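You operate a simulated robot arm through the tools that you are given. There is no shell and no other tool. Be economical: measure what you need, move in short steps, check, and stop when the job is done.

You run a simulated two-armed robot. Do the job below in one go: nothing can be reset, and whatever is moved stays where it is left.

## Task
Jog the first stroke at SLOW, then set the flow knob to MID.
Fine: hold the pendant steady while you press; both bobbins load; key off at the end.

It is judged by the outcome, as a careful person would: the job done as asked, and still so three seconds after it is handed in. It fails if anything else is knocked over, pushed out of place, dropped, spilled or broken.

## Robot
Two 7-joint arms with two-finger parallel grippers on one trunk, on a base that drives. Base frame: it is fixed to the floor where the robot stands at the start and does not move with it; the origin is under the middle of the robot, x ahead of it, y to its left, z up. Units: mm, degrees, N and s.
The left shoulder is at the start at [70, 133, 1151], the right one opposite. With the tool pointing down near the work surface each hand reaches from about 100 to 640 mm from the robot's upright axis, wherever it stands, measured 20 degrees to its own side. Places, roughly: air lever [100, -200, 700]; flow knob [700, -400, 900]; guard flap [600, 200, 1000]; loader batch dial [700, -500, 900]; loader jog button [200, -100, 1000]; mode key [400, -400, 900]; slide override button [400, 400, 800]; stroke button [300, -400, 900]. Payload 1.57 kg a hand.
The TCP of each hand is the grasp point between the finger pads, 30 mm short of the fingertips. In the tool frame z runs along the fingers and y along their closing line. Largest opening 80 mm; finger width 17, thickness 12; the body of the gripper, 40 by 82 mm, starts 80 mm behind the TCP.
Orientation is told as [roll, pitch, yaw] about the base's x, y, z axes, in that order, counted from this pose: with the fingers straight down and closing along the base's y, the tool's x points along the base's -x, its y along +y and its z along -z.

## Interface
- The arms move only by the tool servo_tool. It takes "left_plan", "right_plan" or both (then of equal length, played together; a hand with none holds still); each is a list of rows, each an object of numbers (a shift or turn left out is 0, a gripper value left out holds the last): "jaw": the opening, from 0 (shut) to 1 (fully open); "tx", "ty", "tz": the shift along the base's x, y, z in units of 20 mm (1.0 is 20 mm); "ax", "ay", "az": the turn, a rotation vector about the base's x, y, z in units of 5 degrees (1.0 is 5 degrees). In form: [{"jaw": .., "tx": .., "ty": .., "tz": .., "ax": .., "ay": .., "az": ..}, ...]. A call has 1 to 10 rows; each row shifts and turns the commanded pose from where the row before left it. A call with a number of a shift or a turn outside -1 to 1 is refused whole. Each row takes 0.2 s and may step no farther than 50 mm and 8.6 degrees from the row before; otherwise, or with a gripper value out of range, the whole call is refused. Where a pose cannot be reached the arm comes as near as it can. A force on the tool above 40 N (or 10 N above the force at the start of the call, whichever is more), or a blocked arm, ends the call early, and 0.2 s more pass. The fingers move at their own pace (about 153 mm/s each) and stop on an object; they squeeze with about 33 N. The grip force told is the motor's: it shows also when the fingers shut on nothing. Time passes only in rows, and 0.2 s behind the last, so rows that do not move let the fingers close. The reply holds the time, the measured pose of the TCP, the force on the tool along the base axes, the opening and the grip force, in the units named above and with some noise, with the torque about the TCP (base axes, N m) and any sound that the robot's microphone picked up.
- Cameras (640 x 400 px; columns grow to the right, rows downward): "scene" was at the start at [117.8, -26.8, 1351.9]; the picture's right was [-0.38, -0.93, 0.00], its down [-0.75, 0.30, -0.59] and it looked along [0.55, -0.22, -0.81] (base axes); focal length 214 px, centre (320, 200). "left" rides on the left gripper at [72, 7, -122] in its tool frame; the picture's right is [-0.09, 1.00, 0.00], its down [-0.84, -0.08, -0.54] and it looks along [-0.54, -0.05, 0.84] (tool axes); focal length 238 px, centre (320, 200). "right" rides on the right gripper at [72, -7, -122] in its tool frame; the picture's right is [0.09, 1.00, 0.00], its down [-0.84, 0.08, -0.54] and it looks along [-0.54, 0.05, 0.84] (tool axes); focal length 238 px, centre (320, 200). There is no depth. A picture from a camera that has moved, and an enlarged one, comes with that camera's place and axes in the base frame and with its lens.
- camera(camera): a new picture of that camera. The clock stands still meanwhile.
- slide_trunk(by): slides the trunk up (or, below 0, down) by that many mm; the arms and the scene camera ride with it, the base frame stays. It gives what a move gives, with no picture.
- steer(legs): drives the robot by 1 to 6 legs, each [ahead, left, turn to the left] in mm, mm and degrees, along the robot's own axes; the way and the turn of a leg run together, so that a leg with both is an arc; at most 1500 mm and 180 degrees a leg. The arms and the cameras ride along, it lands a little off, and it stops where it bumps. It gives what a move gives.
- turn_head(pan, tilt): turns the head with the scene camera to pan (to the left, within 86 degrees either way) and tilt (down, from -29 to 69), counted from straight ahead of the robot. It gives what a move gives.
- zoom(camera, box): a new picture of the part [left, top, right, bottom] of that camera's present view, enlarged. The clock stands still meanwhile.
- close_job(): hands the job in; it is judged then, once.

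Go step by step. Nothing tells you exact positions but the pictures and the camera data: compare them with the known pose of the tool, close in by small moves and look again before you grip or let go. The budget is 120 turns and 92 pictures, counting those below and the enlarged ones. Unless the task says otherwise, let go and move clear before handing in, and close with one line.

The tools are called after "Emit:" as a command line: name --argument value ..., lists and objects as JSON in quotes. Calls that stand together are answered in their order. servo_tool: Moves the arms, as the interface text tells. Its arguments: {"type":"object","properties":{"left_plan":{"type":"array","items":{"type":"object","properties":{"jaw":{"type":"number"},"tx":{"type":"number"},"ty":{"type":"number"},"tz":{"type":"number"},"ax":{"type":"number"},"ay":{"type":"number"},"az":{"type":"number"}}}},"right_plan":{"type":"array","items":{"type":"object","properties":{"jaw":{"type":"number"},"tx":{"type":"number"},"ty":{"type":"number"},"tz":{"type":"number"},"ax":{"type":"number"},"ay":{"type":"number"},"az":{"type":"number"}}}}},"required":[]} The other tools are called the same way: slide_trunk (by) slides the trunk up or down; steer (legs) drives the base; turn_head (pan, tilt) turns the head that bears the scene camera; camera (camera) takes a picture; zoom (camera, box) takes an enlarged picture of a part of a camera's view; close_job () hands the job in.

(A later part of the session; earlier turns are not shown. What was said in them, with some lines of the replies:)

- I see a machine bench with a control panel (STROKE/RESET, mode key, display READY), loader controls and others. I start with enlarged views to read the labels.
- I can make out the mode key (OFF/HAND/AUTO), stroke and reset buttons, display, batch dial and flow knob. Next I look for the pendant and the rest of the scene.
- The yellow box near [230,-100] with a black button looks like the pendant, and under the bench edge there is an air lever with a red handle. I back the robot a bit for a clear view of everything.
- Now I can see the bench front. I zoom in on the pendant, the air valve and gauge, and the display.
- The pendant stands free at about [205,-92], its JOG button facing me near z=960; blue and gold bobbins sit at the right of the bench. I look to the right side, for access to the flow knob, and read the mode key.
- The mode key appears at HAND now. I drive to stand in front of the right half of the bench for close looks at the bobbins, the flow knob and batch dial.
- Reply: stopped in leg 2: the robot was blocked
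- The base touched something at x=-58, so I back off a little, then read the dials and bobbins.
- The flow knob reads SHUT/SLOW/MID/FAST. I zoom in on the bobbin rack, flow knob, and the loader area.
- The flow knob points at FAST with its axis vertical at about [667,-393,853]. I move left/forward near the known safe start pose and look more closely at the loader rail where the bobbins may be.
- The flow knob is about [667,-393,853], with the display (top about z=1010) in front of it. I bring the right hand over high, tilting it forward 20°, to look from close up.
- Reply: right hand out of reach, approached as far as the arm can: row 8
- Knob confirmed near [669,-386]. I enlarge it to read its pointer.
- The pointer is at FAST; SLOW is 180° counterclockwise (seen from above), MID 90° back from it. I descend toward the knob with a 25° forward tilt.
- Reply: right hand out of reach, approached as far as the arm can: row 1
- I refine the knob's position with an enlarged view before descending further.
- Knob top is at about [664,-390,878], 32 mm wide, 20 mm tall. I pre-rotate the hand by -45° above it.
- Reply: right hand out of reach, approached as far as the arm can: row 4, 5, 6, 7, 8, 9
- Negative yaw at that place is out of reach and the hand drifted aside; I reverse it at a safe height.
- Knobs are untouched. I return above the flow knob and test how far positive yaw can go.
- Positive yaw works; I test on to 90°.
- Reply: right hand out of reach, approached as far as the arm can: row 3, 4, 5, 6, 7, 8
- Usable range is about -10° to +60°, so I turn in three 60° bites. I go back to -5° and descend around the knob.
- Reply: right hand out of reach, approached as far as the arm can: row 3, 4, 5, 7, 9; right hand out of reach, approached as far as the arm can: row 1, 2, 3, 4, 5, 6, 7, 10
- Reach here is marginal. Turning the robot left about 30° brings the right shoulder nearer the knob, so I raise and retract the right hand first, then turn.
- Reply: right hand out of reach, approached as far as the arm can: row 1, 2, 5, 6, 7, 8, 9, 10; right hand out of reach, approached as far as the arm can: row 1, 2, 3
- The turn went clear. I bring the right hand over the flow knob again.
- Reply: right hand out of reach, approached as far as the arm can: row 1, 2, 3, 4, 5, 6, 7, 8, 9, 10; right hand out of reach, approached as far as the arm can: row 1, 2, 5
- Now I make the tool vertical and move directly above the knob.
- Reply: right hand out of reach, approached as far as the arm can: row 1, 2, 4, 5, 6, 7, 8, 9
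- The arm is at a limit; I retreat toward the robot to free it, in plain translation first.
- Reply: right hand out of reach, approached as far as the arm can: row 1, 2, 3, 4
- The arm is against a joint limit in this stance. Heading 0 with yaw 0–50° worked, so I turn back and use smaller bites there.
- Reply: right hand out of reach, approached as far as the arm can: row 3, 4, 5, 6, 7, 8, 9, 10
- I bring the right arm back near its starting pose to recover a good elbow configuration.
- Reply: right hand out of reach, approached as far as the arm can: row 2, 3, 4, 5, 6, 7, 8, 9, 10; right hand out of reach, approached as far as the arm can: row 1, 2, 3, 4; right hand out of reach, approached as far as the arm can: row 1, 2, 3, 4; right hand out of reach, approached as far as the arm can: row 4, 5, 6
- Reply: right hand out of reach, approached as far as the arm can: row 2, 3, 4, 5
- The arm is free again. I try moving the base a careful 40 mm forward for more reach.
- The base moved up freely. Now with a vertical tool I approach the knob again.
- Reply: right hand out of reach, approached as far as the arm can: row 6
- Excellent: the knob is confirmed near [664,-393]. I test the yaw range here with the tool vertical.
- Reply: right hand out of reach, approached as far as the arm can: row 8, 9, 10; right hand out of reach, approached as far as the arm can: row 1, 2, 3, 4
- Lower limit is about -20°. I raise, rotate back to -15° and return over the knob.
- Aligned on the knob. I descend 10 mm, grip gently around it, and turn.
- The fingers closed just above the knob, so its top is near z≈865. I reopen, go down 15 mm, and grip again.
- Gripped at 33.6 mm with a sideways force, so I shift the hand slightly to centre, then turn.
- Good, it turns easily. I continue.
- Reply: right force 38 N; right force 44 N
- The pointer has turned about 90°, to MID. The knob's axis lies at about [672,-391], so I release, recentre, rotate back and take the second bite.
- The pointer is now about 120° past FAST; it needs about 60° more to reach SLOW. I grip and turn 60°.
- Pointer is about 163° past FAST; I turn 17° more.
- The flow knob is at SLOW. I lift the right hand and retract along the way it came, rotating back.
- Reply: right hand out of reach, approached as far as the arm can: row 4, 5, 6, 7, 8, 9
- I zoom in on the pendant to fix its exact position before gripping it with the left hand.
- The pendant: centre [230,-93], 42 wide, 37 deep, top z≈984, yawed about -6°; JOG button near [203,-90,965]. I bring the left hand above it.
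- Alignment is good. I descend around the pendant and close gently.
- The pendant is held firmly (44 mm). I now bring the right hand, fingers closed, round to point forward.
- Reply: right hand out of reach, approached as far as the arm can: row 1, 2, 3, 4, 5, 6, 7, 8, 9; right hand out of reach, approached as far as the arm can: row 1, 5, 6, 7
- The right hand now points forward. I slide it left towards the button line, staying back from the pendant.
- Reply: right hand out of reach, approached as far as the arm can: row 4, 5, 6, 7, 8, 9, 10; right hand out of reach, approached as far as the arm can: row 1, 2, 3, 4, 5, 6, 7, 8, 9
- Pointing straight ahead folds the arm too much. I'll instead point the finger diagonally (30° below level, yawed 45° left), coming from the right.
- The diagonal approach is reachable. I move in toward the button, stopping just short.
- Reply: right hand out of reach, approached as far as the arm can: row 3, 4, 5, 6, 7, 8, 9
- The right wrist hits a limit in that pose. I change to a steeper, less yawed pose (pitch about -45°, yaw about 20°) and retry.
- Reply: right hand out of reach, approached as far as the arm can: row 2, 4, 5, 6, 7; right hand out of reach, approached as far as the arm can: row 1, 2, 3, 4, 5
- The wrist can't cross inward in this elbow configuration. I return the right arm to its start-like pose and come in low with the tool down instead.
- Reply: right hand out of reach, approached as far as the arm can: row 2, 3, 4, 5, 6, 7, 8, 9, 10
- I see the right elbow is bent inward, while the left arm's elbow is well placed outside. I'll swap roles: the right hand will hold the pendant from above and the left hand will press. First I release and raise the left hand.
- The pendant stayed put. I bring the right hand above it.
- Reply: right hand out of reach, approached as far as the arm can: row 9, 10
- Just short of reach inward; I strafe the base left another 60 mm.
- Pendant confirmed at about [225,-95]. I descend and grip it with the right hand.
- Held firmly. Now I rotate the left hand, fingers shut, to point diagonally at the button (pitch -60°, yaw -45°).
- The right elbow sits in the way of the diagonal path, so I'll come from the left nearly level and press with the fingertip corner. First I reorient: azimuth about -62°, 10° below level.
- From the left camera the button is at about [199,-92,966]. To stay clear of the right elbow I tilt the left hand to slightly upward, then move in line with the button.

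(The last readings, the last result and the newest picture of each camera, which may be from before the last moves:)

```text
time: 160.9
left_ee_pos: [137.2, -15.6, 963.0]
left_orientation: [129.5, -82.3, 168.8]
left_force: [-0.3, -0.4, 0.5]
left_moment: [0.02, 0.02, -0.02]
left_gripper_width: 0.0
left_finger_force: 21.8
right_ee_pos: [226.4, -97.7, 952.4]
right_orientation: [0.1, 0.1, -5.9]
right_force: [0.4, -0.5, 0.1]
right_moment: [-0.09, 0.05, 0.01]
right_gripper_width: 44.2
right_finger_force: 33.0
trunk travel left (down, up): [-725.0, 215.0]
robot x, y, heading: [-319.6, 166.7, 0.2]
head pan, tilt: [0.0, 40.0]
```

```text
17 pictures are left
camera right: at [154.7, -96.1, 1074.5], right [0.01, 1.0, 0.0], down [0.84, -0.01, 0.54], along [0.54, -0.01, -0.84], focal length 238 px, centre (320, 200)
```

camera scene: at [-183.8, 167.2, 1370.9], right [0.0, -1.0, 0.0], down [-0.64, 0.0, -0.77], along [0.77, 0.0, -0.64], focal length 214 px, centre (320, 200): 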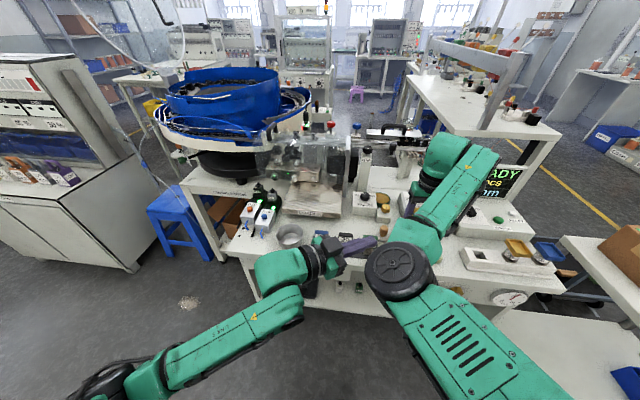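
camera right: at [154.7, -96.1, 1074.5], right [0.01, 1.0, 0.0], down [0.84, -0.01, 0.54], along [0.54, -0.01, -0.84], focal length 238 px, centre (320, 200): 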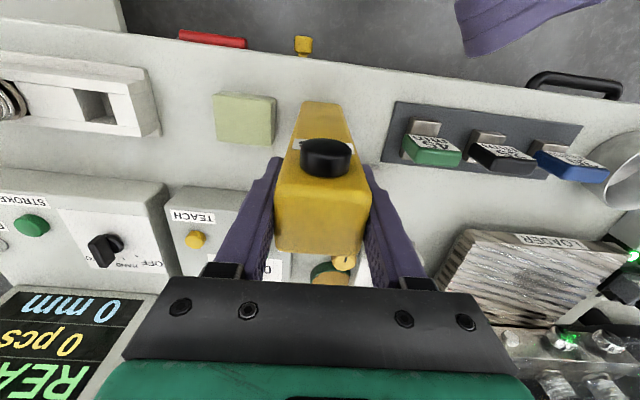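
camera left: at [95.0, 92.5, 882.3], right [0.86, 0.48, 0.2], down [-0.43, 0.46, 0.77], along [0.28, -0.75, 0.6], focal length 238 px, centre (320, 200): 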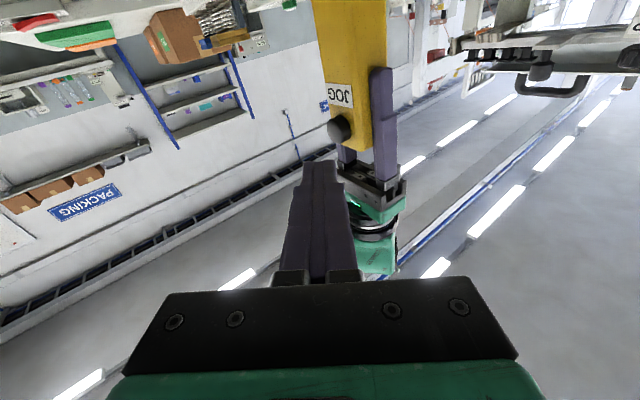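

Aligned in height. I move sideways in front of the button, then check before pressing.

Emit:
servo_tool --left_plan '[{"ty": -1}, {"ty": -1}, {"ty": -0.85, "tz": -0.1}, {"tx": 0.6}, {"tx": 0.3}, {}]'

Emit:
camera --camera "right"

```text
time: 162.3
left_ee_pos: [154.4, -73.1, 959.8]
left_orientation: [129.7, -82.2, 168.6]
left_force: [0.4, -0.2, -0.4]
left_moment: [-0.01, -0.03, 0.0]
left_gripper_width: 0.0
left_finger_force: 21.0
right_ee_pos: [226.3, -96.9, 950.9]
right_orientation: [0.0, 0.1, -6.0]
right_force: [0.2, 1.1, -0.7]
right_moment: [-0.02, -0.02, 0.04]
right_gripper_width: 43.9
right_finger_force: 33.5
trunk travel left (down, up): [-725.0, 215.0]
robot x, y, heading: [-320.0, 164.7, -0.1]
head pan, tilt: [0.0, 40.0]
```

```text
16 pictures are left
camera right: at [154.6, -96.4, 1074.5], right [0.01, 1.0, 0.0], down [0.84, -0.01, 0.54], along [0.54, 0.0, -0.84], focal length 238 px, centre (320, 200)
```

right: 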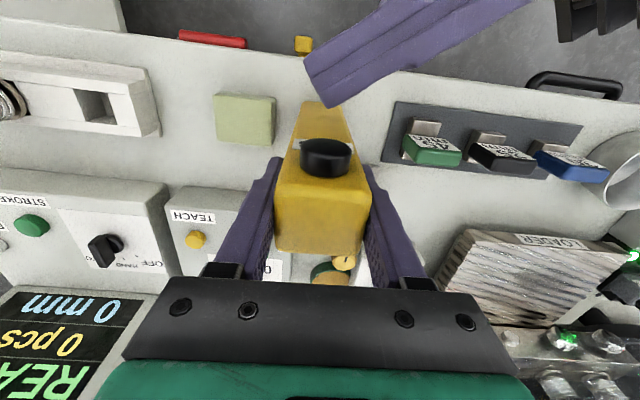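

The fingertip corner is lined up. I press forward in small steps, watching force and sound.

Emit:
servo_tool --left_plan '[{"tx": 0.5}, {"tx": 0.3}, {"tx": 0.15}, {"tx": 0.15}, {}]'

```text
time: 163.6
left_ee_pos: [177.9, -72.7, 961.3]
left_orientation: [129.6, -82.2, 168.7]
left_force: [-3.9, -0.7, -0.3]
left_moment: [0.01, 0.03, -0.06]
left_gripper_width: 0.0
left_finger_force: 20.9
right_ee_pos: [227.9, -98.9, 951.4]
right_orientation: [0.1, 0.0, -5.9]
right_force: [3.3, 1.2, 0.3]
right_moment: [0.05, 0.05, -0.04]
right_gripper_width: 43.8
right_finger_force: 33.2
trunk travel left (down, up): [-725.0, 215.0]
robot x, y, heading: [-317.6, 170.6, 0.1]
head pan, tilt: [0.0, 40.0]
heard: click
```

Click heard with about 4 N on the button. I look at the loader and display while holding.

Emit:
zoom --camera "scene" --box '[230, 90, 430, 250]'

Emit:
servo_tool --left_plan '[{}, {}, {}, {}, {}, {}, {}, {}]'

Emit:
zoom --camera "scene" --box '[230, 90, 430, 250]'

```text
2.50 times, centred on (330, 170) of scene
camera zoom: at [-183.8, 166.8, 1370.9], right [0.0, -1.0, 0.0], down [-0.64, 0.0, -0.77], along [0.77, 0.0, -0.64], focal length 536 px, centre (295, 275)
```

zoom: 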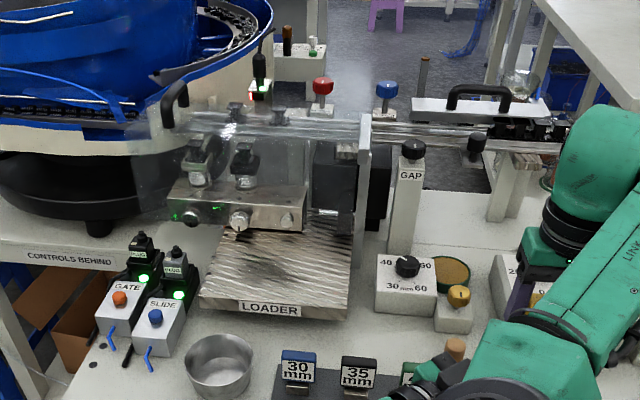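

```text
time: 165.3
left_ee_pos: [177.4, -72.7, 960.3]
left_orientation: [129.7, -82.2, 168.7]
left_force: [-2.8, 0.2, -0.4]
left_moment: [0.01, 0.01, -0.05]
left_gripper_width: 0.0
left_finger_force: 21.6
right_ee_pos: [227.9, -98.1, 951.6]
right_orientation: [0.0, 0.1, -6.0]
right_force: [3.9, -0.6, -0.4]
right_moment: [0.01, -0.01, 0.0]
right_gripper_width: 43.9
right_finger_force: 33.0
trunk travel left (down, up): [-725.0, 215.0]
robot x, y, heading: [-317.6, 162.6, 0.2]
head pan, tilt: [0.0, 40.0]
```

```text
2.50 times, centred on (330, 170) of scene
camera zoom: at [-183.9, 166.9, 1370.9], right [0.0, -1.0, 0.0], down [-0.64, 0.0, -0.77], along [0.77, 0.0, -0.64], focal length 536 px, centre (295, 275)
```

zoom: 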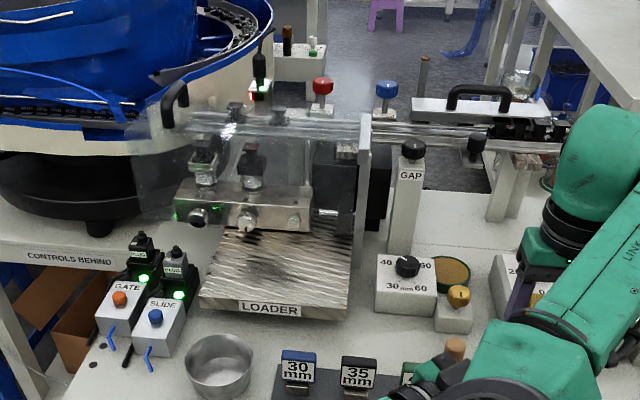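

The loader carriage is creeping (slow stroke). I keep holding the button steadily.

Emit:
servo_tool --left_plan '[{}, {}, {}, {}, {}, {}, {}, {}, {}, {}]'

Emit:
servo_tool --left_plan '[{}, {}, {}, {}, {}, {}, {}, {}, {}, {}]'

Emit:
zoom --camera "scene" --box '[230, 90, 430, 250]'

```text
time: 167.6
left_ee_pos: [177.1, -72.9, 960.0]
left_orientation: [129.5, -82.3, 168.7]
left_force: [-3.6, 0.3, -0.3]
left_moment: [-0.01, 0.0, -0.07]
left_gripper_width: 0.1
left_finger_force: 21.3
right_ee_pos: [226.5, -98.0, 952.2]
right_orientation: [0.1, 0.0, -6.0]
right_force: [4.4, -0.4, -0.4]
right_moment: [-0.03, 0.05, 0.0]
right_gripper_width: 43.9
right_finger_force: 33.0
trunk travel left (down, up): [-725.0, 215.0]
robot x, y, heading: [-316.1, 169.5, -0.1]
head pan, tilt: [0.0, 40.0]
```

```text
time: 169.8
left_ee_pos: [178.0, -72.7, 960.7]
left_orientation: [129.6, -82.2, 168.7]
left_force: [-2.8, 0.3, -0.2]
left_moment: [-0.01, 0.02, -0.08]
left_gripper_width: 0.1
left_finger_force: 21.2
right_ee_pos: [226.7, -97.6, 952.9]
right_orientation: [0.1, 0.0, -6.0]
right_force: [3.4, -1.3, 0.4]
right_moment: [-0.02, 0.06, 0.01]
right_gripper_width: 43.7
right_finger_force: 32.7
trunk travel left (down, up): [-725.0, 215.0]
robot x, y, heading: [-317.9, 164.2, 0.3]
head pan, tilt: [0.0, 40.0]
```

```text
2.50 times, centred on (330, 170) of scene
camera zoom: at [-184.0, 166.9, 1370.9], right [0.0, -1.0, 0.0], down [-0.64, 0.0, -0.77], along [0.77, 0.0, -0.64], focal length 536 px, centre (295, 275)
```

zoom: 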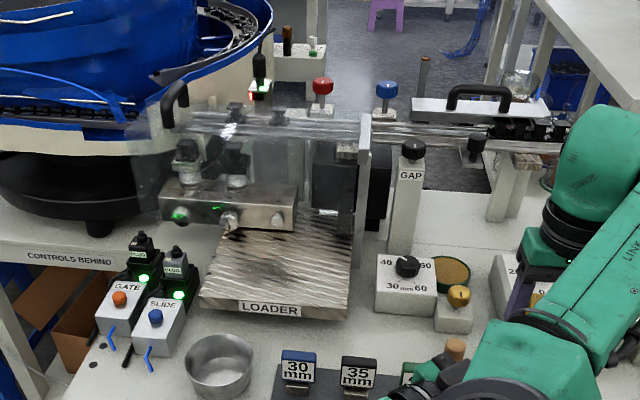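

The carriage seems to have gone out and come back. I release the button and check whether it rests.

Emit:
servo_tool --left_plan '[{"tx": -0.6}, {"tx": -0.4}, {}, {}, {}]'

Emit:
zoom --camera "scene" --box '[270, 130, 370, 200]'

Emit:
servo_tool --left_plan '[{}, {}, {}, {}, {}, {}, {}, {}, {}, {}]'

Emit:
zoom --camera "scene" --box '[270, 130, 370, 200]'

```text
time: 170.9
left_ee_pos: [157.6, -74.0, 961.6]
left_orientation: [129.6, -82.2, 168.7]
left_force: [1.1, -0.2, 0.0]
left_moment: [0.04, 0.01, 0.0]
left_gripper_width: 0.1
left_finger_force: 21.2
right_ee_pos: [227.2, -97.5, 952.2]
right_orientation: [0.2, 0.0, -6.1]
right_force: [0.1, -0.4, 0.3]
right_moment: [0.03, 0.02, 0.03]
right_gripper_width: 43.7
right_finger_force: 32.6
trunk travel left (down, up): [-725.0, 215.0]
robot x, y, heading: [-317.2, 163.2, 0.3]
head pan, tilt: [0.0, 40.0]
```

```text
5.71 times, centred on (320, 165) of scene
camera zoom: at [-184.1, 166.9, 1370.9], right [0.0, -1.0, 0.0], down [-0.64, 0.0, -0.77], along [0.77, 0.0, -0.64], focal length 1226 px, centre (320, 400)
```

zoom: 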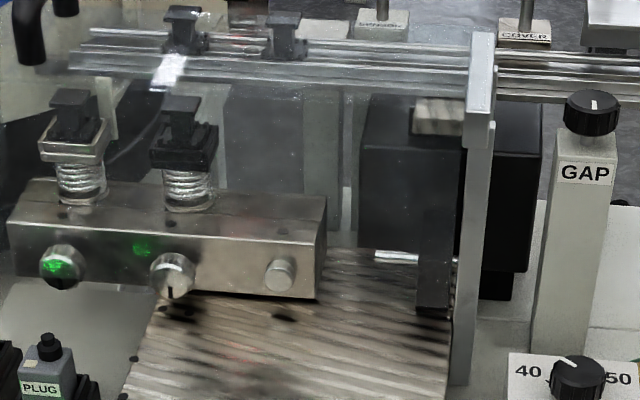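

```text
time: 173.2
left_ee_pos: [157.6, -73.2, 962.0]
left_orientation: [129.6, -82.2, 168.7]
left_force: [-0.3, 0.2, -0.3]
left_moment: [-0.01, -0.03, 0.02]
left_gripper_width: 0.1
left_finger_force: 21.2
right_ee_pos: [227.0, -97.6, 951.8]
right_orientation: [0.1, 0.0, -6.1]
right_force: [-0.4, 0.5, 0.4]
right_moment: [-0.04, 0.02, -0.01]
right_gripper_width: 44.0
right_finger_force: 33.3
trunk travel left (down, up): [-725.0, 215.0]
robot x, y, heading: [-317.0, 169.9, 0.2]
head pan, tilt: [0.0, 40.0]
```

```text
5.71 times, centred on (320, 165) of scene
camera zoom: at [-184.0, 166.9, 1370.9], right [0.0, -1.0, 0.0], down [-0.64, 0.0, -0.77], along [0.77, 0.0, -0.64], focal length 1226 px, centre (320, 400)
```

zoom: 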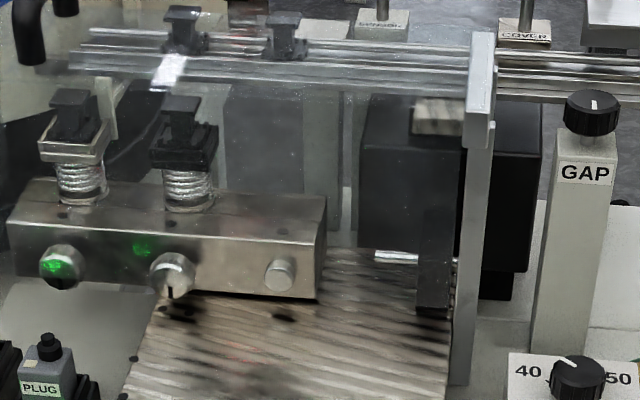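

The carriage is at rest. I check the display through the right camera, and the loader up close.

Emit:
zoom --camera "right" --box '[0, 200, 200, 400]'

Emit:
zoom --camera "right" --box '[420, 200, 640, 400]'

```text
2.00 times, centred on (100, 300) of right
camera zoom: at [154.6, -96.4, 1074.5], right [0.01, 1.0, 0.0], down [0.84, -0.01, 0.54], along [0.54, 0.0, -0.84], focal length 477 px, centre (760, 0)
```

zoom: 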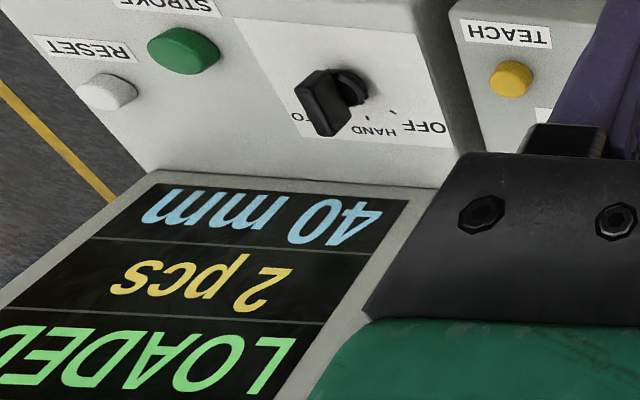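

```text
2.00 times, centred on (530, 300) of right
camera zoom: at [154.6, -96.4, 1074.5], right [0.01, 1.0, 0.0], down [0.84, -0.01, 0.54], along [0.54, 0.0, -0.84], focal length 477 px, centre (-100, 0)
```

zoom: 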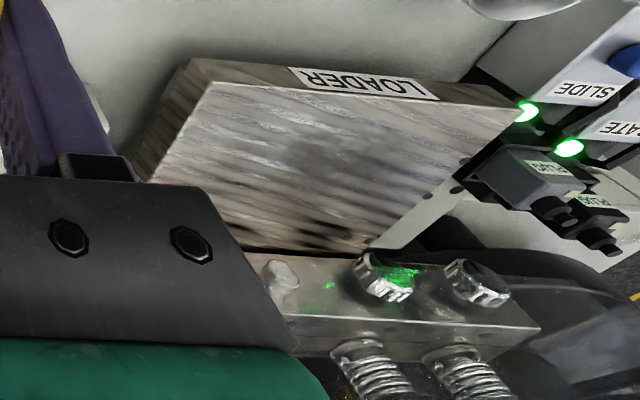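

The display reads LOADED, 2 pcs, 40 mm: both bobbins are loaded. I withdraw the left hand, then release the pendant.

Emit:
servo_tool --left_plan '[{"tx": -1}, {"ty": 1}, {"ty": 1}, {"ty": 1}, {"ty": 1}, {"ty": 1}, {"ty": 1}, {"ty": 1}, {"ty": 1}, {"ty": 1}]'

Emit:
servo_tool --left_plan '[{"tz": 1, "ty": 1}, {"tz": 1, "ax": 0.88, "ay": 0.47}, {"tz": 1, "ax": 0.88, "ay": 0.47}, {"tz": 1, "ax": 0.88, "ay": 0.47}, {"ax": 0.88, "ay": 0.47}, {"ax": 0.88, "ay": 0.47}, {"ax": 0.88, "ay": 0.47}, {"ax": 0.88, "ay": 0.47}, {"az": 1}, {"az": 1}]' --right_plan '[{}, {}, {"jaw": 0.7}, {"jaw": 1}, {}, {}, {"tz": 0.5}, {"tz": 1}, {"tz": 1}, {"tz": 1}]'

Emit:
servo_tool --left_plan '[{"tz": 1, "az": 1}, {"tz": 1, "az": 1}, {"az": 1}, {"az": 1}, {"az": 1}, {"az": 1}, {"az": 1}, {"az": 1}, {"az": 1}, {"az": 1}]' --right_plan '[{"tz": 1}, {"tz": 1}, {"tz": 1}, {"tz": 0.5}, {}, {}, {}, {}, {}, {}]'

Emit:
servo_tool --left_plan '[{"ay": 1}, {"ay": 1}, {"ay": 1}, {"ay": 1}, {"ay": 1}, {"ay": 1}, {"ay": 1}, {"ay": 1, "tz": 1}, {"ay": 1, "tz": 1}, {"ay": 1, "tz": 1}]'

Emit:
camera --camera "scene"

```text
time: 175.3
left_ee_pos: [138.0, 108.5, 961.5]
left_orientation: [130.1, -82.2, 168.3]
left_force: [0.0, 0.0, -1.3]
left_moment: [0.0, -0.05, -0.01]
left_gripper_width: 0.0
left_finger_force: 21.6
right_ee_pos: [226.5, -96.4, 951.8]
right_orientation: [0.1, 0.0, -6.0]
right_force: [-0.4, 0.6, -0.4]
right_moment: [0.04, 0.06, 0.01]
right_gripper_width: 43.8
right_finger_force: 33.1
trunk travel left (down, up): [-725.0, 215.0]
robot x, y, heading: [-316.2, 167.1, -0.0]
head pan, tilt: [0.0, 40.0]
```

```text
time: 177.6
left_ee_pos: [137.5, 129.6, 1040.9]
left_orientation: [10.2, -59.5, -63.7]
left_force: [0.1, 0.9, 0.4]
left_moment: [-0.01, 0.0, 0.0]
left_gripper_width: 0.2
left_finger_force: 21.2
right_ee_pos: [227.4, -98.9, 1022.3]
right_orientation: [0.2, 0.0, -6.0]
right_force: [0.2, 0.3, -0.6]
right_moment: [0.01, -0.04, -0.02]
right_gripper_width: 80.1
right_finger_force: 0.0
trunk travel left (down, up): [-725.0, 215.0]
robot x, y, heading: [-316.7, 170.0, -0.0]
head pan, tilt: [0.0, 40.0]
```

```text
time: 179.8
left_ee_pos: [137.5, 126.5, 1080.2]
left_orientation: [10.3, -59.5, -13.8]
left_force: [0.5, -0.4, -0.2]
left_moment: [0.01, 0.04, 0.05]
left_gripper_width: 0.0
left_finger_force: 21.3
right_ee_pos: [228.4, -97.9, 1091.4]
right_orientation: [0.2, 0.0, -6.1]
right_force: [-0.3, -0.2, -0.3]
right_moment: [0.01, 0.01, 0.03]
right_gripper_width: 79.9
right_finger_force: 0.1
trunk travel left (down, up): [-725.0, 215.0]
robot x, y, heading: [-320.5, 163.9, -0.2]
head pan, tilt: [0.0, 40.0]
```

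```text
time: 180.7
left_ee_pos: [129.4, 133.6, 1074.6]
left_orientation: [19.1, -49.0, -24.4]
left_force: [0.4, -0.5, -0.2]
left_moment: [-0.03, -0.02, -0.01]
left_gripper_width: 0.0
left_finger_force: 21.3
left hand out of reach, approached as far as the arm can: row 3, 4
right_ee_pos: [227.3, -112.5, 1095.8]
right_orientation: [0.4, -0.6, -8.1]
right_force: [-0.4, 1.4, 0.4]
right_moment: [0.0, 0.0, 0.03]
right_gripper_width: 79.8
right_finger_force: 0.1
trunk travel left (down, up): [-725.0, 215.0]
robot x, y, heading: [-314.0, 167.1, -0.0]
head pan, tilt: [0.0, 40.0]
stopped in row 4 (left hand): the arm was blocked; the commanded pose is now the measured one
```

```text
8 pictures are left
camera scene: at [-183.3, 169.6, 1370.8], right [0.0, -1.0, 0.0], down [-0.64, 0.0, -0.77], along [0.77, 0.0, -0.64], focal length 214 px, centre (320, 200)
```

scene: 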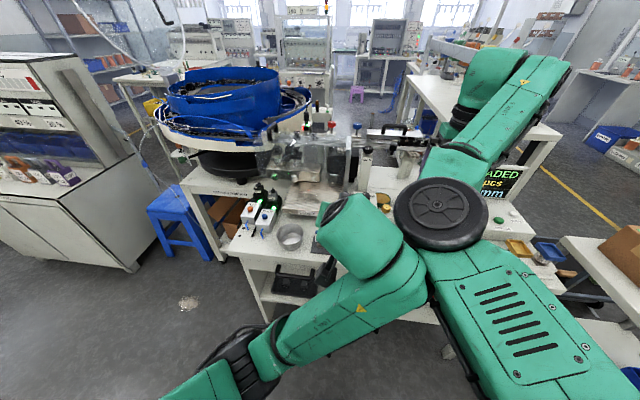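

The left wrist touched the right elbow lightly; I move the left hand outward and finish straightening it there.

Emit:
servo_tool --left_plan '[{"ty": 1}, {"ty": 1}, {"ty": 1}, {"ty": 1}, {"ty": 1}, {"ty": 1}, {"ty": 1}, {"ty": 1}, {"tz": 1}, {"tz": 1}]'

Emit:
servo_tool --left_plan '[{"ay": 1, "tz": 0.5}, {"ay": 1, "tz": 0.5}, {"ay": 1, "tz": 0.5}, {"ay": 1, "tz": 0.5}, {"ay": 1, "tz": 0.5}, {"ay": 1, "tz": 0.5}, {"ay": 1, "tz": 0.5}, {"ay": 1}, {"ay": 1}, {}]'

```text
time: 182.9
left_ee_pos: [133.7, 329.4, 1094.9]
left_orientation: [31.0, -44.8, -28.4]
left_force: [0.0, 0.1, -0.1]
left_moment: [-0.02, -0.07, -0.01]
left_gripper_width: 0.3
left_finger_force: 21.2
left hand out of reach, approached as far as the arm can: row 10
right_ee_pos: [226.5, -111.8, 1094.9]
right_orientation: [0.4, -0.5, -8.0]
right_force: [0.3, 0.1, -0.5]
right_moment: [-0.05, -0.03, 0.0]
right_gripper_width: 79.9
right_finger_force: 0.1
trunk travel left (down, up): [-725.0, 215.0]
robot x, y, heading: [-318.9, 165.2, 0.1]
head pan, tilt: [0.0, 40.0]
stopped in row 10 (left hand): the arm was blocked; the commanded pose is now the measured one
```

```text
time: 183.4
left_ee_pos: [145.9, 365.9, 1090.3]
left_orientation: [35.5, -35.8, -26.7]
left_force: [-0.2, -0.9, 0.3]
left_moment: [-0.01, -0.02, 0.03]
left_gripper_width: 0.0
left_finger_force: 20.9
left hand out of reach, approached as far as the arm can: row 1, 2
right_ee_pos: [227.6, -113.8, 1094.7]
right_orientation: [0.6, -0.5, -7.9]
right_force: [-0.1, 0.6, -0.3]
right_moment: [0.0, -0.01, 0.0]
right_gripper_width: 80.0
right_finger_force: 0.1
trunk travel left (down, up): [-725.0, 215.0]
robot x, y, heading: [-319.7, 165.1, 0.2]
head pan, tilt: [0.0, 40.0]
stopped in row 2 (left hand): the arm was blocked; the commanded pose is now the measured one
```

Emit:
servo_tool --left_plan '[{"tx": 1}, {"tx": 1}, {"tx": 1}, {"tx": 1, "ty": -0.5}, {"ty": -0.5}, {"az": 1}, {"az": 1}, {"az": 1}, {"az": 1}, {}]'

Emit:
servo_tool --left_plan '[{"ay": 1}, {"ay": 1}, {"ay": 1}, {"ax": -1}, {"ax": -1}, {"ax": -1}, {"ay": 1}, {"ay": 1}, {"tz": 1}, {"tz": 1}]'

```text
time: 185.6
left_ee_pos: [225.1, 347.4, 1090.7]
left_orientation: [35.7, -35.9, -6.7]
left_force: [0.1, -0.1, -0.2]
left_moment: [0.0, -0.01, -0.02]
left_gripper_width: 0.0
left_finger_force: 21.4
right_ee_pos: [225.6, -113.3, 1096.0]
right_orientation: [0.5, -0.6, -8.1]
right_force: [-0.6, 0.2, 0.4]
right_moment: [0.02, 0.01, -0.01]
right_gripper_width: 80.0
right_finger_force: 0.2
trunk travel left (down, up): [-725.0, 215.0]
robot x, y, heading: [-320.2, 166.0, 0.0]
head pan, tilt: [0.0, 40.0]
```

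```text
time: 187.8
left_ee_pos: [260.1, 358.7, 1118.1]
left_orientation: [17.4, -11.7, 0.1]
left_force: [0.5, 0.1, -0.1]
left_moment: [0.02, 0.01, 0.0]
left_gripper_width: 0.0
left_finger_force: 21.1
left hand out of reach, approached as far as the arm can: row 4, 5, 6, 7, 8, 10
right_ee_pos: [225.8, -113.7, 1096.0]
right_orientation: [0.5, -0.6, -8.0]
right_force: [-0.6, 0.2, 0.5]
right_moment: [-0.02, -0.01, 0.01]
right_gripper_width: 80.1
right_finger_force: 0.0
trunk travel left (down, up): [-725.0, 215.0]
robot x, y, heading: [-321.7, 165.7, 0.2]
head pan, tilt: [0.0, 40.0]
```

Emit:
servo_tool --left_plan '[{"tx": -0.5, "tz": 1, "ty": -1}, {"tx": -0.5, "tz": 1, "ty": -1}, {"tx": -1, "tz": 1, "ty": -1}, {"tx": -1, "tz": 1, "ty": -1}, {"tx": -1, "tz": 1, "ty": -1}, {"tx": -1, "tz": 0.5, "ty": -1}, {"tx": -1, "ty": -1}, {"tx": -1, "ax": -1}, {"ax": -1}, {"ax": -1}]'

Emit:
servo_tool --right_plan '[{"tz": 1, "ty": -1, "ax": -0.1, "az": 1}, {"tz": 1, "ty": -1, "az": 1}, {"ty": -1, "az": 1}, {"ty": -1, "az": 0.6}, {}]'

```text
time: 190.0
left_ee_pos: [227.0, 269.2, 1239.4]
left_orientation: [2.1, -11.2, 3.2]
left_force: [-0.1, -0.3, 0.0]
left_moment: [-0.02, 0.0, 0.02]
left_gripper_width: 0.1
left_finger_force: 21.5
left hand out of reach, approached as far as the arm can: row 1, 2, 3, 4, 5, 6, 7, 8, 10
right_ee_pos: [226.5, -112.6, 1094.8]
right_orientation: [0.4, -0.7, -8.1]
right_force: [-0.7, 0.0, -0.2]
right_moment: [0.02, -0.01, 0.0]
right_gripper_width: 80.1
right_finger_force: 0.0
trunk travel left (down, up): [-725.0, 215.0]
robot x, y, heading: [-320.2, 165.5, 0.2]
head pan, tilt: [0.0, 40.0]
```

```text
time: 191.2
left_ee_pos: [227.5, 268.3, 1238.9]
left_orientation: [2.2, -11.3, 3.1]
left_force: [-0.3, -0.4, -0.4]
left_moment: [0.03, 0.02, 0.04]
left_gripper_width: 0.0
left_finger_force: 21.4
right_ee_pos: [223.1, -193.1, 1137.4]
right_orientation: [0.0, -0.6, 10.1]
right_force: [-0.7, 0.0, -0.8]
right_moment: [0.02, 0.0, -0.03]
right_gripper_width: 80.0
right_finger_force: 0.1
trunk travel left (down, up): [-725.0, 215.0]
robot x, y, heading: [-320.9, 164.5, 0.1]
head pan, tilt: [0.0, 40.0]
```

Both hands are high and clear. I drive back to the stance used for the flow knob.

Emit:
steer --legs '[[0, -365, 0], [384, 0, 0]]'

Emit:
servo_tool --right_plan '[{"tz": -1, "tx": -0.2}, {"tz": -1, "tx": -0.2}, {"tz": -1, "tx": -0.2}, {"tz": -1, "tx": -0.2}, {"tz": -1}, {"tz": -1}, {"tz": -1}, {"tz": -1}, {}]'

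```text
time: 195.5
left_ee_pos: [606.7, -84.5, 1239.9]
left_orientation: [2.2, -11.3, 3.7]
left_force: [-0.3, 0.4, -0.5]
left_moment: [0.0, -0.01, -0.01]
left_gripper_width: 0.0
left_finger_force: 21.5
right_ee_pos: [608.8, -546.1, 1136.3]
right_orientation: [0.0, -0.7, 10.5]
right_force: [-0.1, -0.2, -0.6]
right_moment: [0.0, -0.02, -0.02]
right_gripper_width: 80.3
right_finger_force: 0.1
trunk travel left (down, up): [-725.0, 215.0]
robot x, y, heading: [62.5, -190.9, 0.6]
head pan, tilt: [0.0, 40.0]
```

```text
time: 197.5
left_ee_pos: [608.0, -84.6, 1239.2]
left_orientation: [2.2, -11.3, 3.5]
left_force: [-0.8, -1.2, 0.1]
left_moment: [0.02, 0.03, -0.01]
left_gripper_width: 0.0
left_finger_force: 21.0
right_ee_pos: [594.0, -545.9, 976.6]
right_orientation: [0.0, -0.5, 10.5]
right_force: [0.7, 0.6, -0.2]
right_moment: [-0.03, 0.01, 0.01]
right_gripper_width: 80.0
right_finger_force: 0.1
trunk travel left (down, up): [-725.0, 215.0]
robot x, y, heading: [64.7, -195.3, 0.8]
head pan, tilt: [0.0, 40.0]
```

Emit:
servo_tool --right_plan '[{"tx": 0.48, "ty": 0.97}, {"tx": 0.48, "ty": 0.97}, {"tx": 0.48, "ty": 0.97}, {"tx": 0.48, "ty": 0.97}, {"tx": 0.48, "ty": 0.97}, {"tx": 0.48, "ty": 0.97}, {"tx": 0.48, "ty": 0.97}, {"tx": 0.5, "ty": 0.96}, {"jaw": 0.85}]'

Emit:
servo_tool --right_plan '[{"az": 1}, {"az": 1}, {"az": 1}, {"az": 1}, {"az": 1}, {"az": 1}, {"az": 1}, {"az": 1}, {"az": 1}, {"az": 1}]'

Emit:
servo_tool --right_plan '[{"az": 1}, {"az": 1}, {"az": 1}, {"tz": -1}, {"tz": -1}, {}]'

Emit:
camera --camera "right"

```text
time: 199.5
left_ee_pos: [607.5, -84.5, 1239.7]
left_orientation: [2.2, -11.3, 3.5]
left_force: [-0.2, 0.5, -0.5]
left_moment: [0.01, 0.02, -0.01]
left_gripper_width: 0.2
left_finger_force: 21.3
right_ee_pos: [670.8, -393.5, 977.4]
right_orientation: [0.0, -0.6, 10.6]
right_force: [0.0, 0.1, -0.5]
right_moment: [0.0, 0.02, -0.04]
right_gripper_width: 68.1
right_finger_force: 0.0
trunk travel left (down, up): [-725.0, 215.0]
robot x, y, heading: [63.0, -193.6, 0.5]
head pan, tilt: [0.0, 40.0]
```

```text
time: 201.7
left_ee_pos: [607.8, -86.2, 1239.4]
left_orientation: [2.2, -11.2, 3.7]
left_force: [0.3, -0.6, -0.6]
left_moment: [0.02, 0.0, 0.0]
left_gripper_width: 0.0
left_finger_force: 21.6
right_ee_pos: [671.0, -391.9, 977.7]
right_orientation: [0.0, -0.5, 60.5]
right_force: [-0.2, 1.1, -0.1]
right_moment: [-0.02, 0.01, -0.03]
right_gripper_width: 68.1
right_finger_force: 0.1
trunk travel left (down, up): [-725.0, 215.0]
robot x, y, heading: [65.6, -192.7, 0.9]
head pan, tilt: [0.0, 40.0]
```

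```text
time: 203.1
left_ee_pos: [607.7, -84.3, 1239.6]
left_orientation: [2.2, -11.2, 3.5]
left_force: [-0.3, -1.0, -1.0]
left_moment: [-0.05, 0.0, -0.01]
left_gripper_width: 0.0
left_finger_force: 20.8
right_ee_pos: [671.7, -392.7, 937.3]
right_orientation: [0.0, -0.5, 75.6]
right_force: [-0.1, 0.9, -0.2]
right_moment: [0.02, 0.0, 0.04]
right_gripper_width: 68.2
right_finger_force: 0.1
trunk travel left (down, up): [-725.0, 215.0]
robot x, y, heading: [64.3, -195.6, 0.4]
head pan, tilt: [0.0, 40.0]
```

```text
7 pictures are left
camera right: at [659.6, -464.3, 1059.1], right [-0.99, 0.16, 0.0], down [0.13, 0.82, 0.55], along [0.09, 0.54, -0.83], focal length 238 px, centre (320, 200)
```

right: 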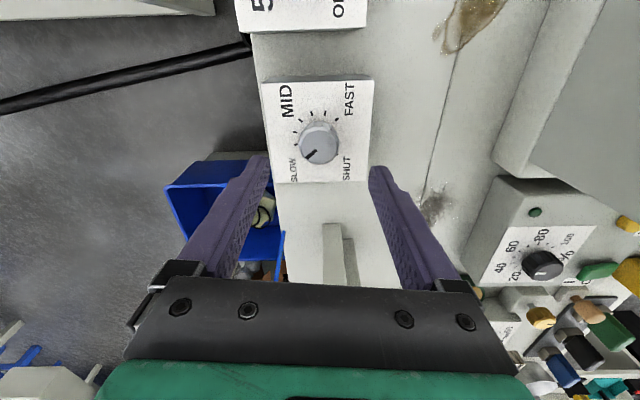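

The pointer still shows SLOW and the hand is centred. I descend, grip, and turn it back about 87° to MID.

Emit:
servo_tool --right_plan '[{"tz": -1}, {"tz": -1}, {"tz": -0.7}, {"jaw": 0.5}, {"jaw": 0.3}, {"jaw": 0.15}, {}, {}]'

Emit:
servo_tool --right_plan '[{"az": -1}, {"az": -1}, {"az": -1}, {"az": -1}, {"az": -1}, {"az": -1}, {"az": -1}, {"az": -1}, {"az": -1}, {}]'

Emit:
servo_tool --right_plan '[{"az": -1}, {"az": -1}, {"az": -1}, {"az": -1}, {"az": -1}, {"az": -1}, {"az": -1}, {"az": -1}, {"az": -0.4}, {}]'

Emit:
servo_tool --right_plan '[{"jaw": 0.85}, {}, {}]'

Emit:
zoom --camera "right" --box '[240, 75, 400, 225]'

```text
time: 204.9
left_ee_pos: [607.7, -85.5, 1238.4]
left_orientation: [2.2, -11.3, 3.5]
left_force: [0.7, 0.5, 0.4]
left_moment: [0.01, 0.01, 0.0]
left_gripper_width: 0.0
left_finger_force: 21.3
right_ee_pos: [673.5, -393.4, 881.4]
right_orientation: [0.0, -0.5, 75.5]
right_force: [6.3, -2.0, 1.0]
right_moment: [-0.03, -0.29, 0.01]
right_gripper_width: 33.5
right_finger_force: 40.8
trunk travel left (down, up): [-725.0, 215.0]
robot x, y, heading: [62.5, -192.8, 0.5]
head pan, tilt: [0.0, 40.0]
```

```text
time: 207.1
left_ee_pos: [608.0, -85.6, 1239.7]
left_orientation: [2.2, -11.2, 3.6]
left_force: [-0.5, 0.6, 0.5]
left_moment: [-0.02, -0.01, 0.05]
left_gripper_width: 0.0
left_finger_force: 20.9
right_ee_pos: [672.7, -392.2, 882.9]
right_orientation: [0.1, -0.6, 30.3]
right_force: [6.5, -3.2, 3.8]
right_moment: [0.24, -0.04, -0.01]
right_gripper_width: 33.5
right_finger_force: 41.5
trunk travel left (down, up): [-725.0, 215.0]
robot x, y, heading: [63.2, -190.8, 0.6]
head pan, tilt: [0.0, 40.0]
```

```text
time: 209.3
left_ee_pos: [609.1, -84.6, 1238.5]
left_orientation: [2.2, -11.2, 3.7]
left_force: [-0.4, -0.4, -1.1]
left_moment: [-0.01, 0.0, 0.0]
left_gripper_width: 0.1
left_finger_force: 21.6
right_ee_pos: [671.9, -391.4, 881.7]
right_orientation: [0.0, -0.6, -11.5]
right_force: [2.8, 3.3, -3.2]
right_moment: [0.11, -1.09, 0.01]
right_gripper_width: 33.2
right_finger_force: 41.6
trunk travel left (down, up): [-725.0, 215.0]
robot x, y, heading: [58.3, -189.5, 0.7]
head pan, tilt: [0.0, 40.0]
```

```text
time: 210.1
left_ee_pos: [608.9, -85.3, 1239.1]
left_orientation: [2.2, -11.3, 3.6]
left_force: [-0.3, -0.4, 0.6]
left_moment: [0.01, -0.03, 0.01]
left_gripper_width: 0.0
left_finger_force: 21.2
right_ee_pos: [671.0, -392.7, 882.1]
right_orientation: [0.0, -0.5, -11.5]
right_force: [0.5, 0.0, -0.7]
right_moment: [-0.01, -0.05, 0.0]
right_gripper_width: 68.2
right_finger_force: 0.0
trunk travel left (down, up): [-725.0, 215.0]
robot x, y, heading: [63.3, -190.2, 0.6]
head pan, tilt: [0.0, 40.0]
```

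```text
2.67 times, centred on (320, 150) of right
camera zoom: at [597.4, -383.9, 1004.3], right [0.11, 0.99, 0.0], down [0.83, -0.09, 0.55], along [0.55, -0.06, -0.83], focal length 636 px, centre (320, 333)
```

zoom: 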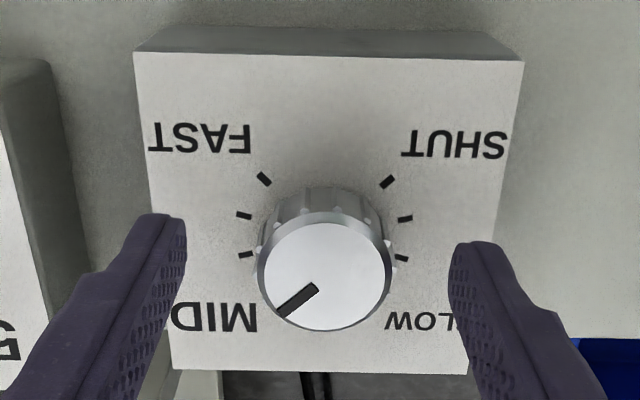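

The pointer is squarely at MID. I retreat the right hand along its approach path and drive to the mode-key stance.

Emit:
servo_tool --right_plan '[{"tz": 1}, {"tz": 1}, {"tz": 1}, {"tz": 1}, {"tz": 0.75, "az": 1}, {"az": 1}, {"az": 1}, {"az": 1}, {"az": 0.4}, {}]'

Emit:
servo_tool --right_plan '[{"tx": -0.48, "ty": -0.97}, {"tx": -0.48, "ty": -0.97}, {"tx": -0.48, "ty": -0.97}, {"tx": -0.48, "ty": -0.97}, {"tx": -0.48, "ty": -0.97}, {"tx": -0.48, "ty": -0.97}, {"tz": 1}, {"tz": 1}, {"tz": 1}, {"tz": 1}]'

Emit:
steer --legs '[[-265, 0, -0.6], [0, 70, 0]]'

```text
time: 212.3
left_ee_pos: [607.4, -85.4, 1237.6]
left_orientation: [2.2, -11.3, 3.6]
left_force: [0.0, 0.1, 0.4]
left_moment: [0.0, -0.01, -0.02]
left_gripper_width: 0.0
left_finger_force: 21.2
right_ee_pos: [671.5, -392.6, 977.6]
right_orientation: [0.0, -0.6, 10.7]
right_force: [-0.3, -0.8, -0.5]
right_moment: [-0.01, -0.01, 0.01]
right_gripper_width: 68.2
right_finger_force: 0.1
trunk travel left (down, up): [-725.0, 215.0]
robot x, y, heading: [58.8, -191.5, 0.6]
head pan, tilt: [0.0, 40.0]
```

```text
time: 214.5
left_ee_pos: [606.8, -84.8, 1239.3]
left_orientation: [2.1, -11.3, 3.6]
left_force: [0.0, -0.2, -0.9]
left_moment: [-0.03, 0.02, 0.02]
left_gripper_width: 0.1
left_finger_force: 22.0
right_ee_pos: [612.1, -507.4, 1058.6]
right_orientation: [0.0, -0.7, 10.4]
right_force: [-0.3, -1.0, 0.1]
right_moment: [0.02, -0.01, 0.01]
right_gripper_width: 68.0
right_finger_force: 0.0
trunk travel left (down, up): [-725.0, 215.0]
robot x, y, heading: [62.7, -193.1, 0.5]
head pan, tilt: [0.0, 40.0]
```

```text
time: 217.0
left_ee_pos: [341.2, -25.6, 1238.9]
left_orientation: [2.4, -11.2, 3.1]
left_force: [0.5, -0.4, 1.5]
left_moment: [0.01, -0.01, 0.01]
left_gripper_width: 0.0
left_finger_force: 21.5
right_ee_pos: [344.5, -449.6, 1056.1]
right_orientation: [0.2, -0.7, 10.0]
right_force: [0.1, -0.7, 0.1]
right_moment: [0.04, -0.01, -0.02]
right_gripper_width: 68.0
right_finger_force: 0.0
trunk travel left (down, up): [-725.0, 215.0]
robot x, y, heading: [-204.5, -125.9, 0.2]
head pan, tilt: [0.0, 40.0]
```

Now I bring the right hand over the mode key and look.

Emit:
servo_tool --right_plan '[{"ty": 1, "tx": 0.1}, {"ty": 1, "tx": 0.1}, {"ty": 1, "tx": 0.1}, {"ty": 1, "az": -1}, {"ty": 0.8, "az": -1}, {"tz": -1}, {"tz": -1}, {}]'

Emit:
camera --camera "right"

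```text
time: 218.8
left_ee_pos: [341.6, -21.9, 1239.3]
left_orientation: [2.2, -11.4, 3.1]
left_force: [-0.3, 0.0, -0.6]
left_moment: [-0.03, 0.0, 0.0]
left_gripper_width: 0.0
left_finger_force: 21.3
right_ee_pos: [359.0, -352.2, 1019.2]
right_orientation: [0.0, -0.6, 0.0]
right_force: [0.8, -0.1, 0.4]
right_moment: [0.0, 0.02, 0.01]
right_gripper_width: 68.1
right_finger_force: 0.2
right hand out of reach, approached as far as the arm can: row 4, 5
trunk travel left (down, up): [-725.0, 215.0]
robot x, y, heading: [-203.0, -126.9, 0.1]
head pan, tilt: [0.0, 40.0]
```

```text
5 pictures are left
camera right: at [285.3, -359.5, 1140.1], right [-0.09, 1.0, 0.0], down [0.83, 0.08, 0.55], along [0.55, 0.05, -0.83], focal length 238 px, centre (320, 200)
```

right: 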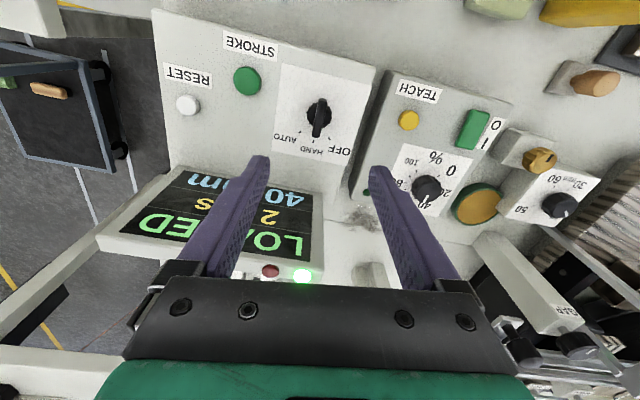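

The mode key is at about [350,-355], handle top z≈882; OFF is about 45° counterclockwise (from above). I descend over it partway and check.

Emit:
servo_tool --right_plan '[{"tx": -0.45, "ty": -0.12, "az": -1, "jaw": 0.6}, {"tz": -1}, {"tz": -1}, {"tz": -1}, {"tz": -1}, {"tz": -1}, {"tz": -0.4}, {}]'

Emit:
camera --camera "right"

```text
time: 220.6
left_ee_pos: [340.9, -22.6, 1238.6]
left_orientation: [2.2, -11.3, 3.0]
left_force: [0.5, 1.0, -0.3]
left_moment: [0.0, 0.0, 0.01]
left_gripper_width: 0.0
left_finger_force: 21.4
right_ee_pos: [353.1, -358.6, 910.0]
right_orientation: [0.0, -0.6, -5.1]
right_force: [-0.2, 0.1, 0.6]
right_moment: [0.0, 0.01, -0.01]
right_gripper_width: 48.0
right_finger_force: 0.0
right hand out of reach, approached as far as the arm can: row 1
trunk travel left (down, up): [-725.0, 215.0]
robot x, y, heading: [-205.4, -124.4, 0.4]
head pan, tilt: [0.0, 40.0]
```

```text
4 pictures are left
camera right: at [280.5, -358.1, 1031.2], right [-0.01, 1.0, 0.0], down [0.83, 0.0, 0.55], along [0.55, 0.0, -0.83], focal length 238 px, centre (320, 200)
```

right: 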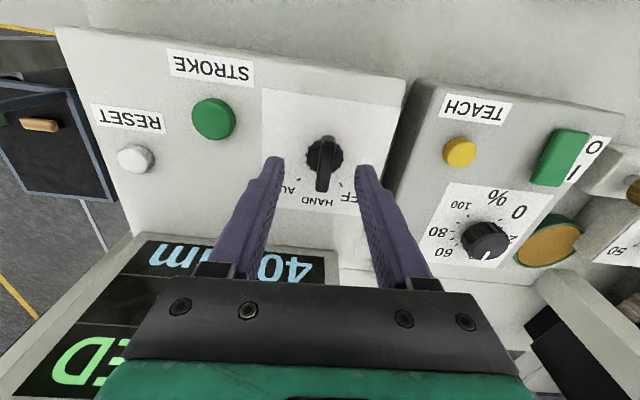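

Consistent. I centre by 3 mm, descend, and grip the key handle.

Emit:
servo_tool --right_plan '[{"tx": -0.15, "ty": 0.15}, {"tz": -0.5}, {"tz": -0.4}, {}, {"jaw": 0.3}, {"jaw": 0.1}, {"jaw": 0}, {}]'

```text
time: 222.4
left_ee_pos: [342.6, -21.3, 1238.7]
left_orientation: [2.2, -11.2, 3.1]
left_force: [0.3, -0.3, -0.4]
left_moment: [0.0, 0.0, -0.01]
left_gripper_width: 0.0
left_finger_force: 21.4
right_ee_pos: [349.9, -353.9, 891.4]
right_orientation: [0.0, -0.7, -4.9]
right_force: [0.8, 7.2, -2.4]
right_moment: [0.26, -0.16, 0.03]
right_gripper_width: 23.9
right_finger_force: 35.8
trunk travel left (down, up): [-725.0, 215.0]
robot x, y, heading: [-202.6, -126.0, 0.4]
head pan, tilt: [0.0, 40.0]
```

Gripped the key's knob at 24 mm. I turn it counterclockwise 45° toward OFF.

Emit:
servo_tool --right_plan '[{"ty": 0.08, "az": 1}, {"az": 1}, {"az": 1}, {"az": 1}, {"az": 1}, {"az": 1}, {"az": 1}, {"az": 1}, {"az": 1}, {}]'

Emit:
zoom --camera "right" --box '[220, 80, 420, 260]'

```text
time: 224.6
left_ee_pos: [341.8, -25.1, 1238.3]
left_orientation: [2.4, -11.2, 3.1]
left_force: [-0.3, -0.3, 0.3]
left_moment: [0.01, 0.0, -0.02]
left_gripper_width: 0.0
left_finger_force: 21.3
right_ee_pos: [352.0, -357.4, 891.0]
right_orientation: [-0.1, -0.7, 40.1]
right_force: [9.8, -13.0, 9.7]
right_moment: [-0.8, 0.08, -0.05]
right_gripper_width: 23.6
right_finger_force: 35.8
trunk travel left (down, up): [-725.0, 215.0]
robot x, y, heading: [-203.1, -122.8, 0.1]
head pan, tilt: [0.0, 40.0]
```

```text
2.22 times, centred on (320, 170) of right
camera zoom: at [299.7, -408.6, 1013.3], right [-0.71, 0.7, 0.0], down [0.59, 0.59, 0.55], along [0.39, 0.39, -0.83], focal length 530 px, centre (320, 267)
```

zoom: 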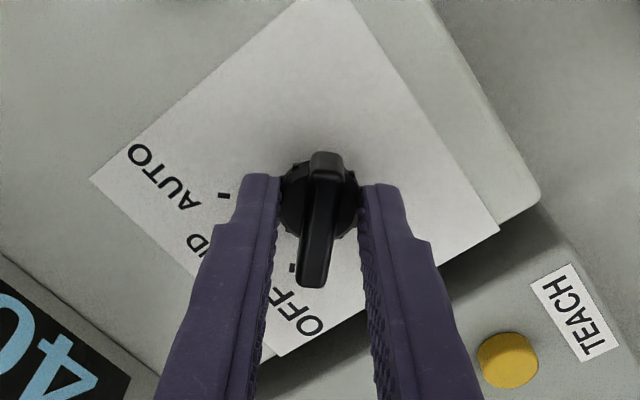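

The ticks show OFF is about 35° from HAND, so I've gone roughly 8° past; I turn back slightly and release.

Emit:
servo_tool --right_plan '[{"az": -0.8}, {"az": -0.7}, {}, {"jaw": 0.6}, {}, {}]'

Emit:
servo_tool --right_plan '[{"tz": 1}, {"tz": 1}, {"tz": 1}, {"tz": 1}, {"tz": 1}, {"az": -1}, {"az": -1}, {"az": -1}, {"az": -1}, {}]'

Emit:
zoom --camera "right" --box '[130, 30, 400, 330]'

```text
time: 226.0
left_ee_pos: [342.5, -23.0, 1239.0]
left_orientation: [2.2, -11.3, 3.1]
left_force: [-0.2, 0.8, 0.3]
left_moment: [0.01, 0.01, -0.02]
left_gripper_width: 0.0
left_finger_force: 21.3
right_ee_pos: [349.0, -353.1, 892.0]
right_orientation: [0.0, -0.7, 32.7]
right_force: [-0.4, 0.4, 0.2]
right_moment: [-0.03, 0.0, 0.0]
right_gripper_width: 48.1
right_finger_force: 0.1
trunk travel left (down, up): [-725.0, 215.0]
robot x, y, heading: [-206.0, -124.2, -0.2]
head pan, tilt: [0.0, 40.0]
```

```text
time: 228.2
left_ee_pos: [342.1, -23.1, 1238.9]
left_orientation: [2.2, -11.3, 3.1]
left_force: [0.3, -0.6, 0.6]
left_moment: [-0.01, -0.01, -0.04]
left_gripper_width: 0.1
left_finger_force: 21.1
right_ee_pos: [351.3, -352.8, 989.6]
right_orientation: [0.1, -0.6, 12.5]
right_force: [-0.2, -0.6, 0.8]
right_moment: [0.0, -0.01, 0.02]
right_gripper_width: 47.8
right_finger_force: 0.1
trunk travel left (down, up): [-725.0, 215.0]
robot x, y, heading: [-201.9, -129.1, 0.1]
head pan, tilt: [0.0, 40.0]
```

```text
1.33 times, centred on (265, 180) of right
camera zoom: at [280.5, -375.2, 1112.6], right [-0.3, 0.95, 0.0], down [0.79, 0.25, 0.55], along [0.53, 0.17, -0.83], focal length 318 px, centre (393, 227)
```

zoom: 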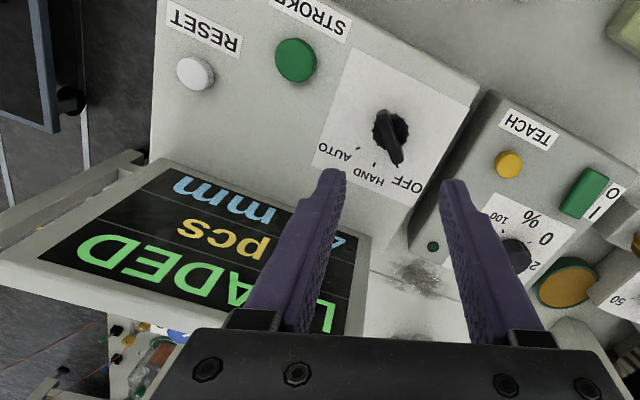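

The key is at OFF, display still LOADED. I raise the right hand clear and take one last look at the bench and pendant.

Emit:
servo_tool --right_plan '[{"tz": 1}, {"tz": 1}, {"tz": 1}, {"tz": 1}, {"ty": -1}, {"ty": -1}, {"ty": -1}, {}]'

Emit:
steer --legs '[[-180, 0, 0]]'

Emit:
camera --camera "scene"

```text
time: 230.0
left_ee_pos: [342.7, -23.1, 1239.1]
left_orientation: [2.2, -11.2, 3.1]
left_force: [-0.3, -0.1, -0.9]
left_moment: [-0.02, 0.03, 0.0]
left_gripper_width: 0.0
left_finger_force: 21.4
right_ee_pos: [355.2, -416.5, 1071.0]
right_orientation: [-0.1, -0.6, 12.5]
right_force: [1.0, 0.0, 0.0]
right_moment: [0.02, 0.0, 0.02]
right_gripper_width: 47.7
right_finger_force: 0.0
right hand out of reach, approached as far as the arm can: row 1, 3
trunk travel left (down, up): [-725.0, 215.0]
robot x, y, heading: [-203.0, -124.1, 0.1]
head pan, tilt: [0.0, 40.0]
```

```text
time: 231.5
left_ee_pos: [164.5, -22.4, 1237.8]
left_orientation: [2.3, -11.1, 3.2]
left_force: [0.4, 0.7, 0.5]
left_moment: [-0.01, 0.0, 0.02]
left_gripper_width: 0.0
left_finger_force: 21.2
right_ee_pos: [177.3, -416.0, 1068.9]
right_orientation: [0.0, -0.4, 12.7]
right_force: [-0.2, -0.1, 0.3]
right_moment: [-0.03, 0.0, 0.01]
right_gripper_width: 48.2
right_finger_force: 0.0
trunk travel left (down, up): [-725.0, 215.0]
robot x, y, heading: [-387.4, -126.2, 0.1]
head pan, tilt: [0.0, 40.0]
```

```text
1 pictures are left
camera scene: at [-247.4, -125.1, 1370.6], right [0.0, -1.0, 0.0], down [-0.64, 0.0, -0.76], along [0.76, 0.0, -0.64], focal length 214 px, centre (320, 200)
```

scene: 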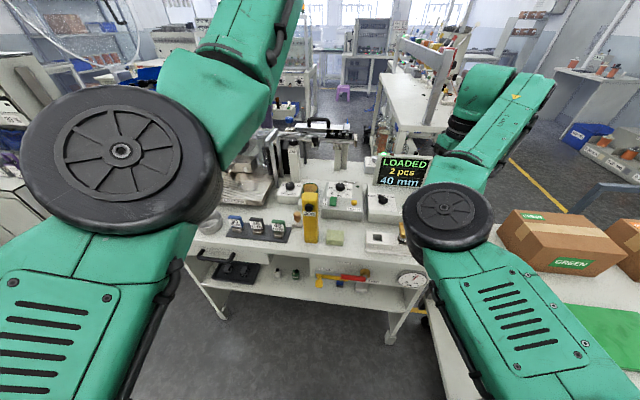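

The pendant stands upright in its place, and the display reads LOADED, 2 pcs, 40 mm. Flow is at MID, the key is at OFF, and both hands are clear, so I hand in.

Emit:
close_job

```text
The job is handed in.
```

I've handed the job in: the first stroke was jogged at SLOW with the pendant held, both bobbins loaded (display: LOADED, 2 pcs), the flow knob is at MID, and the mode key is at OFF. While I was positioning the base it bumped something once, probably the side table, and I saw nothing displaced.
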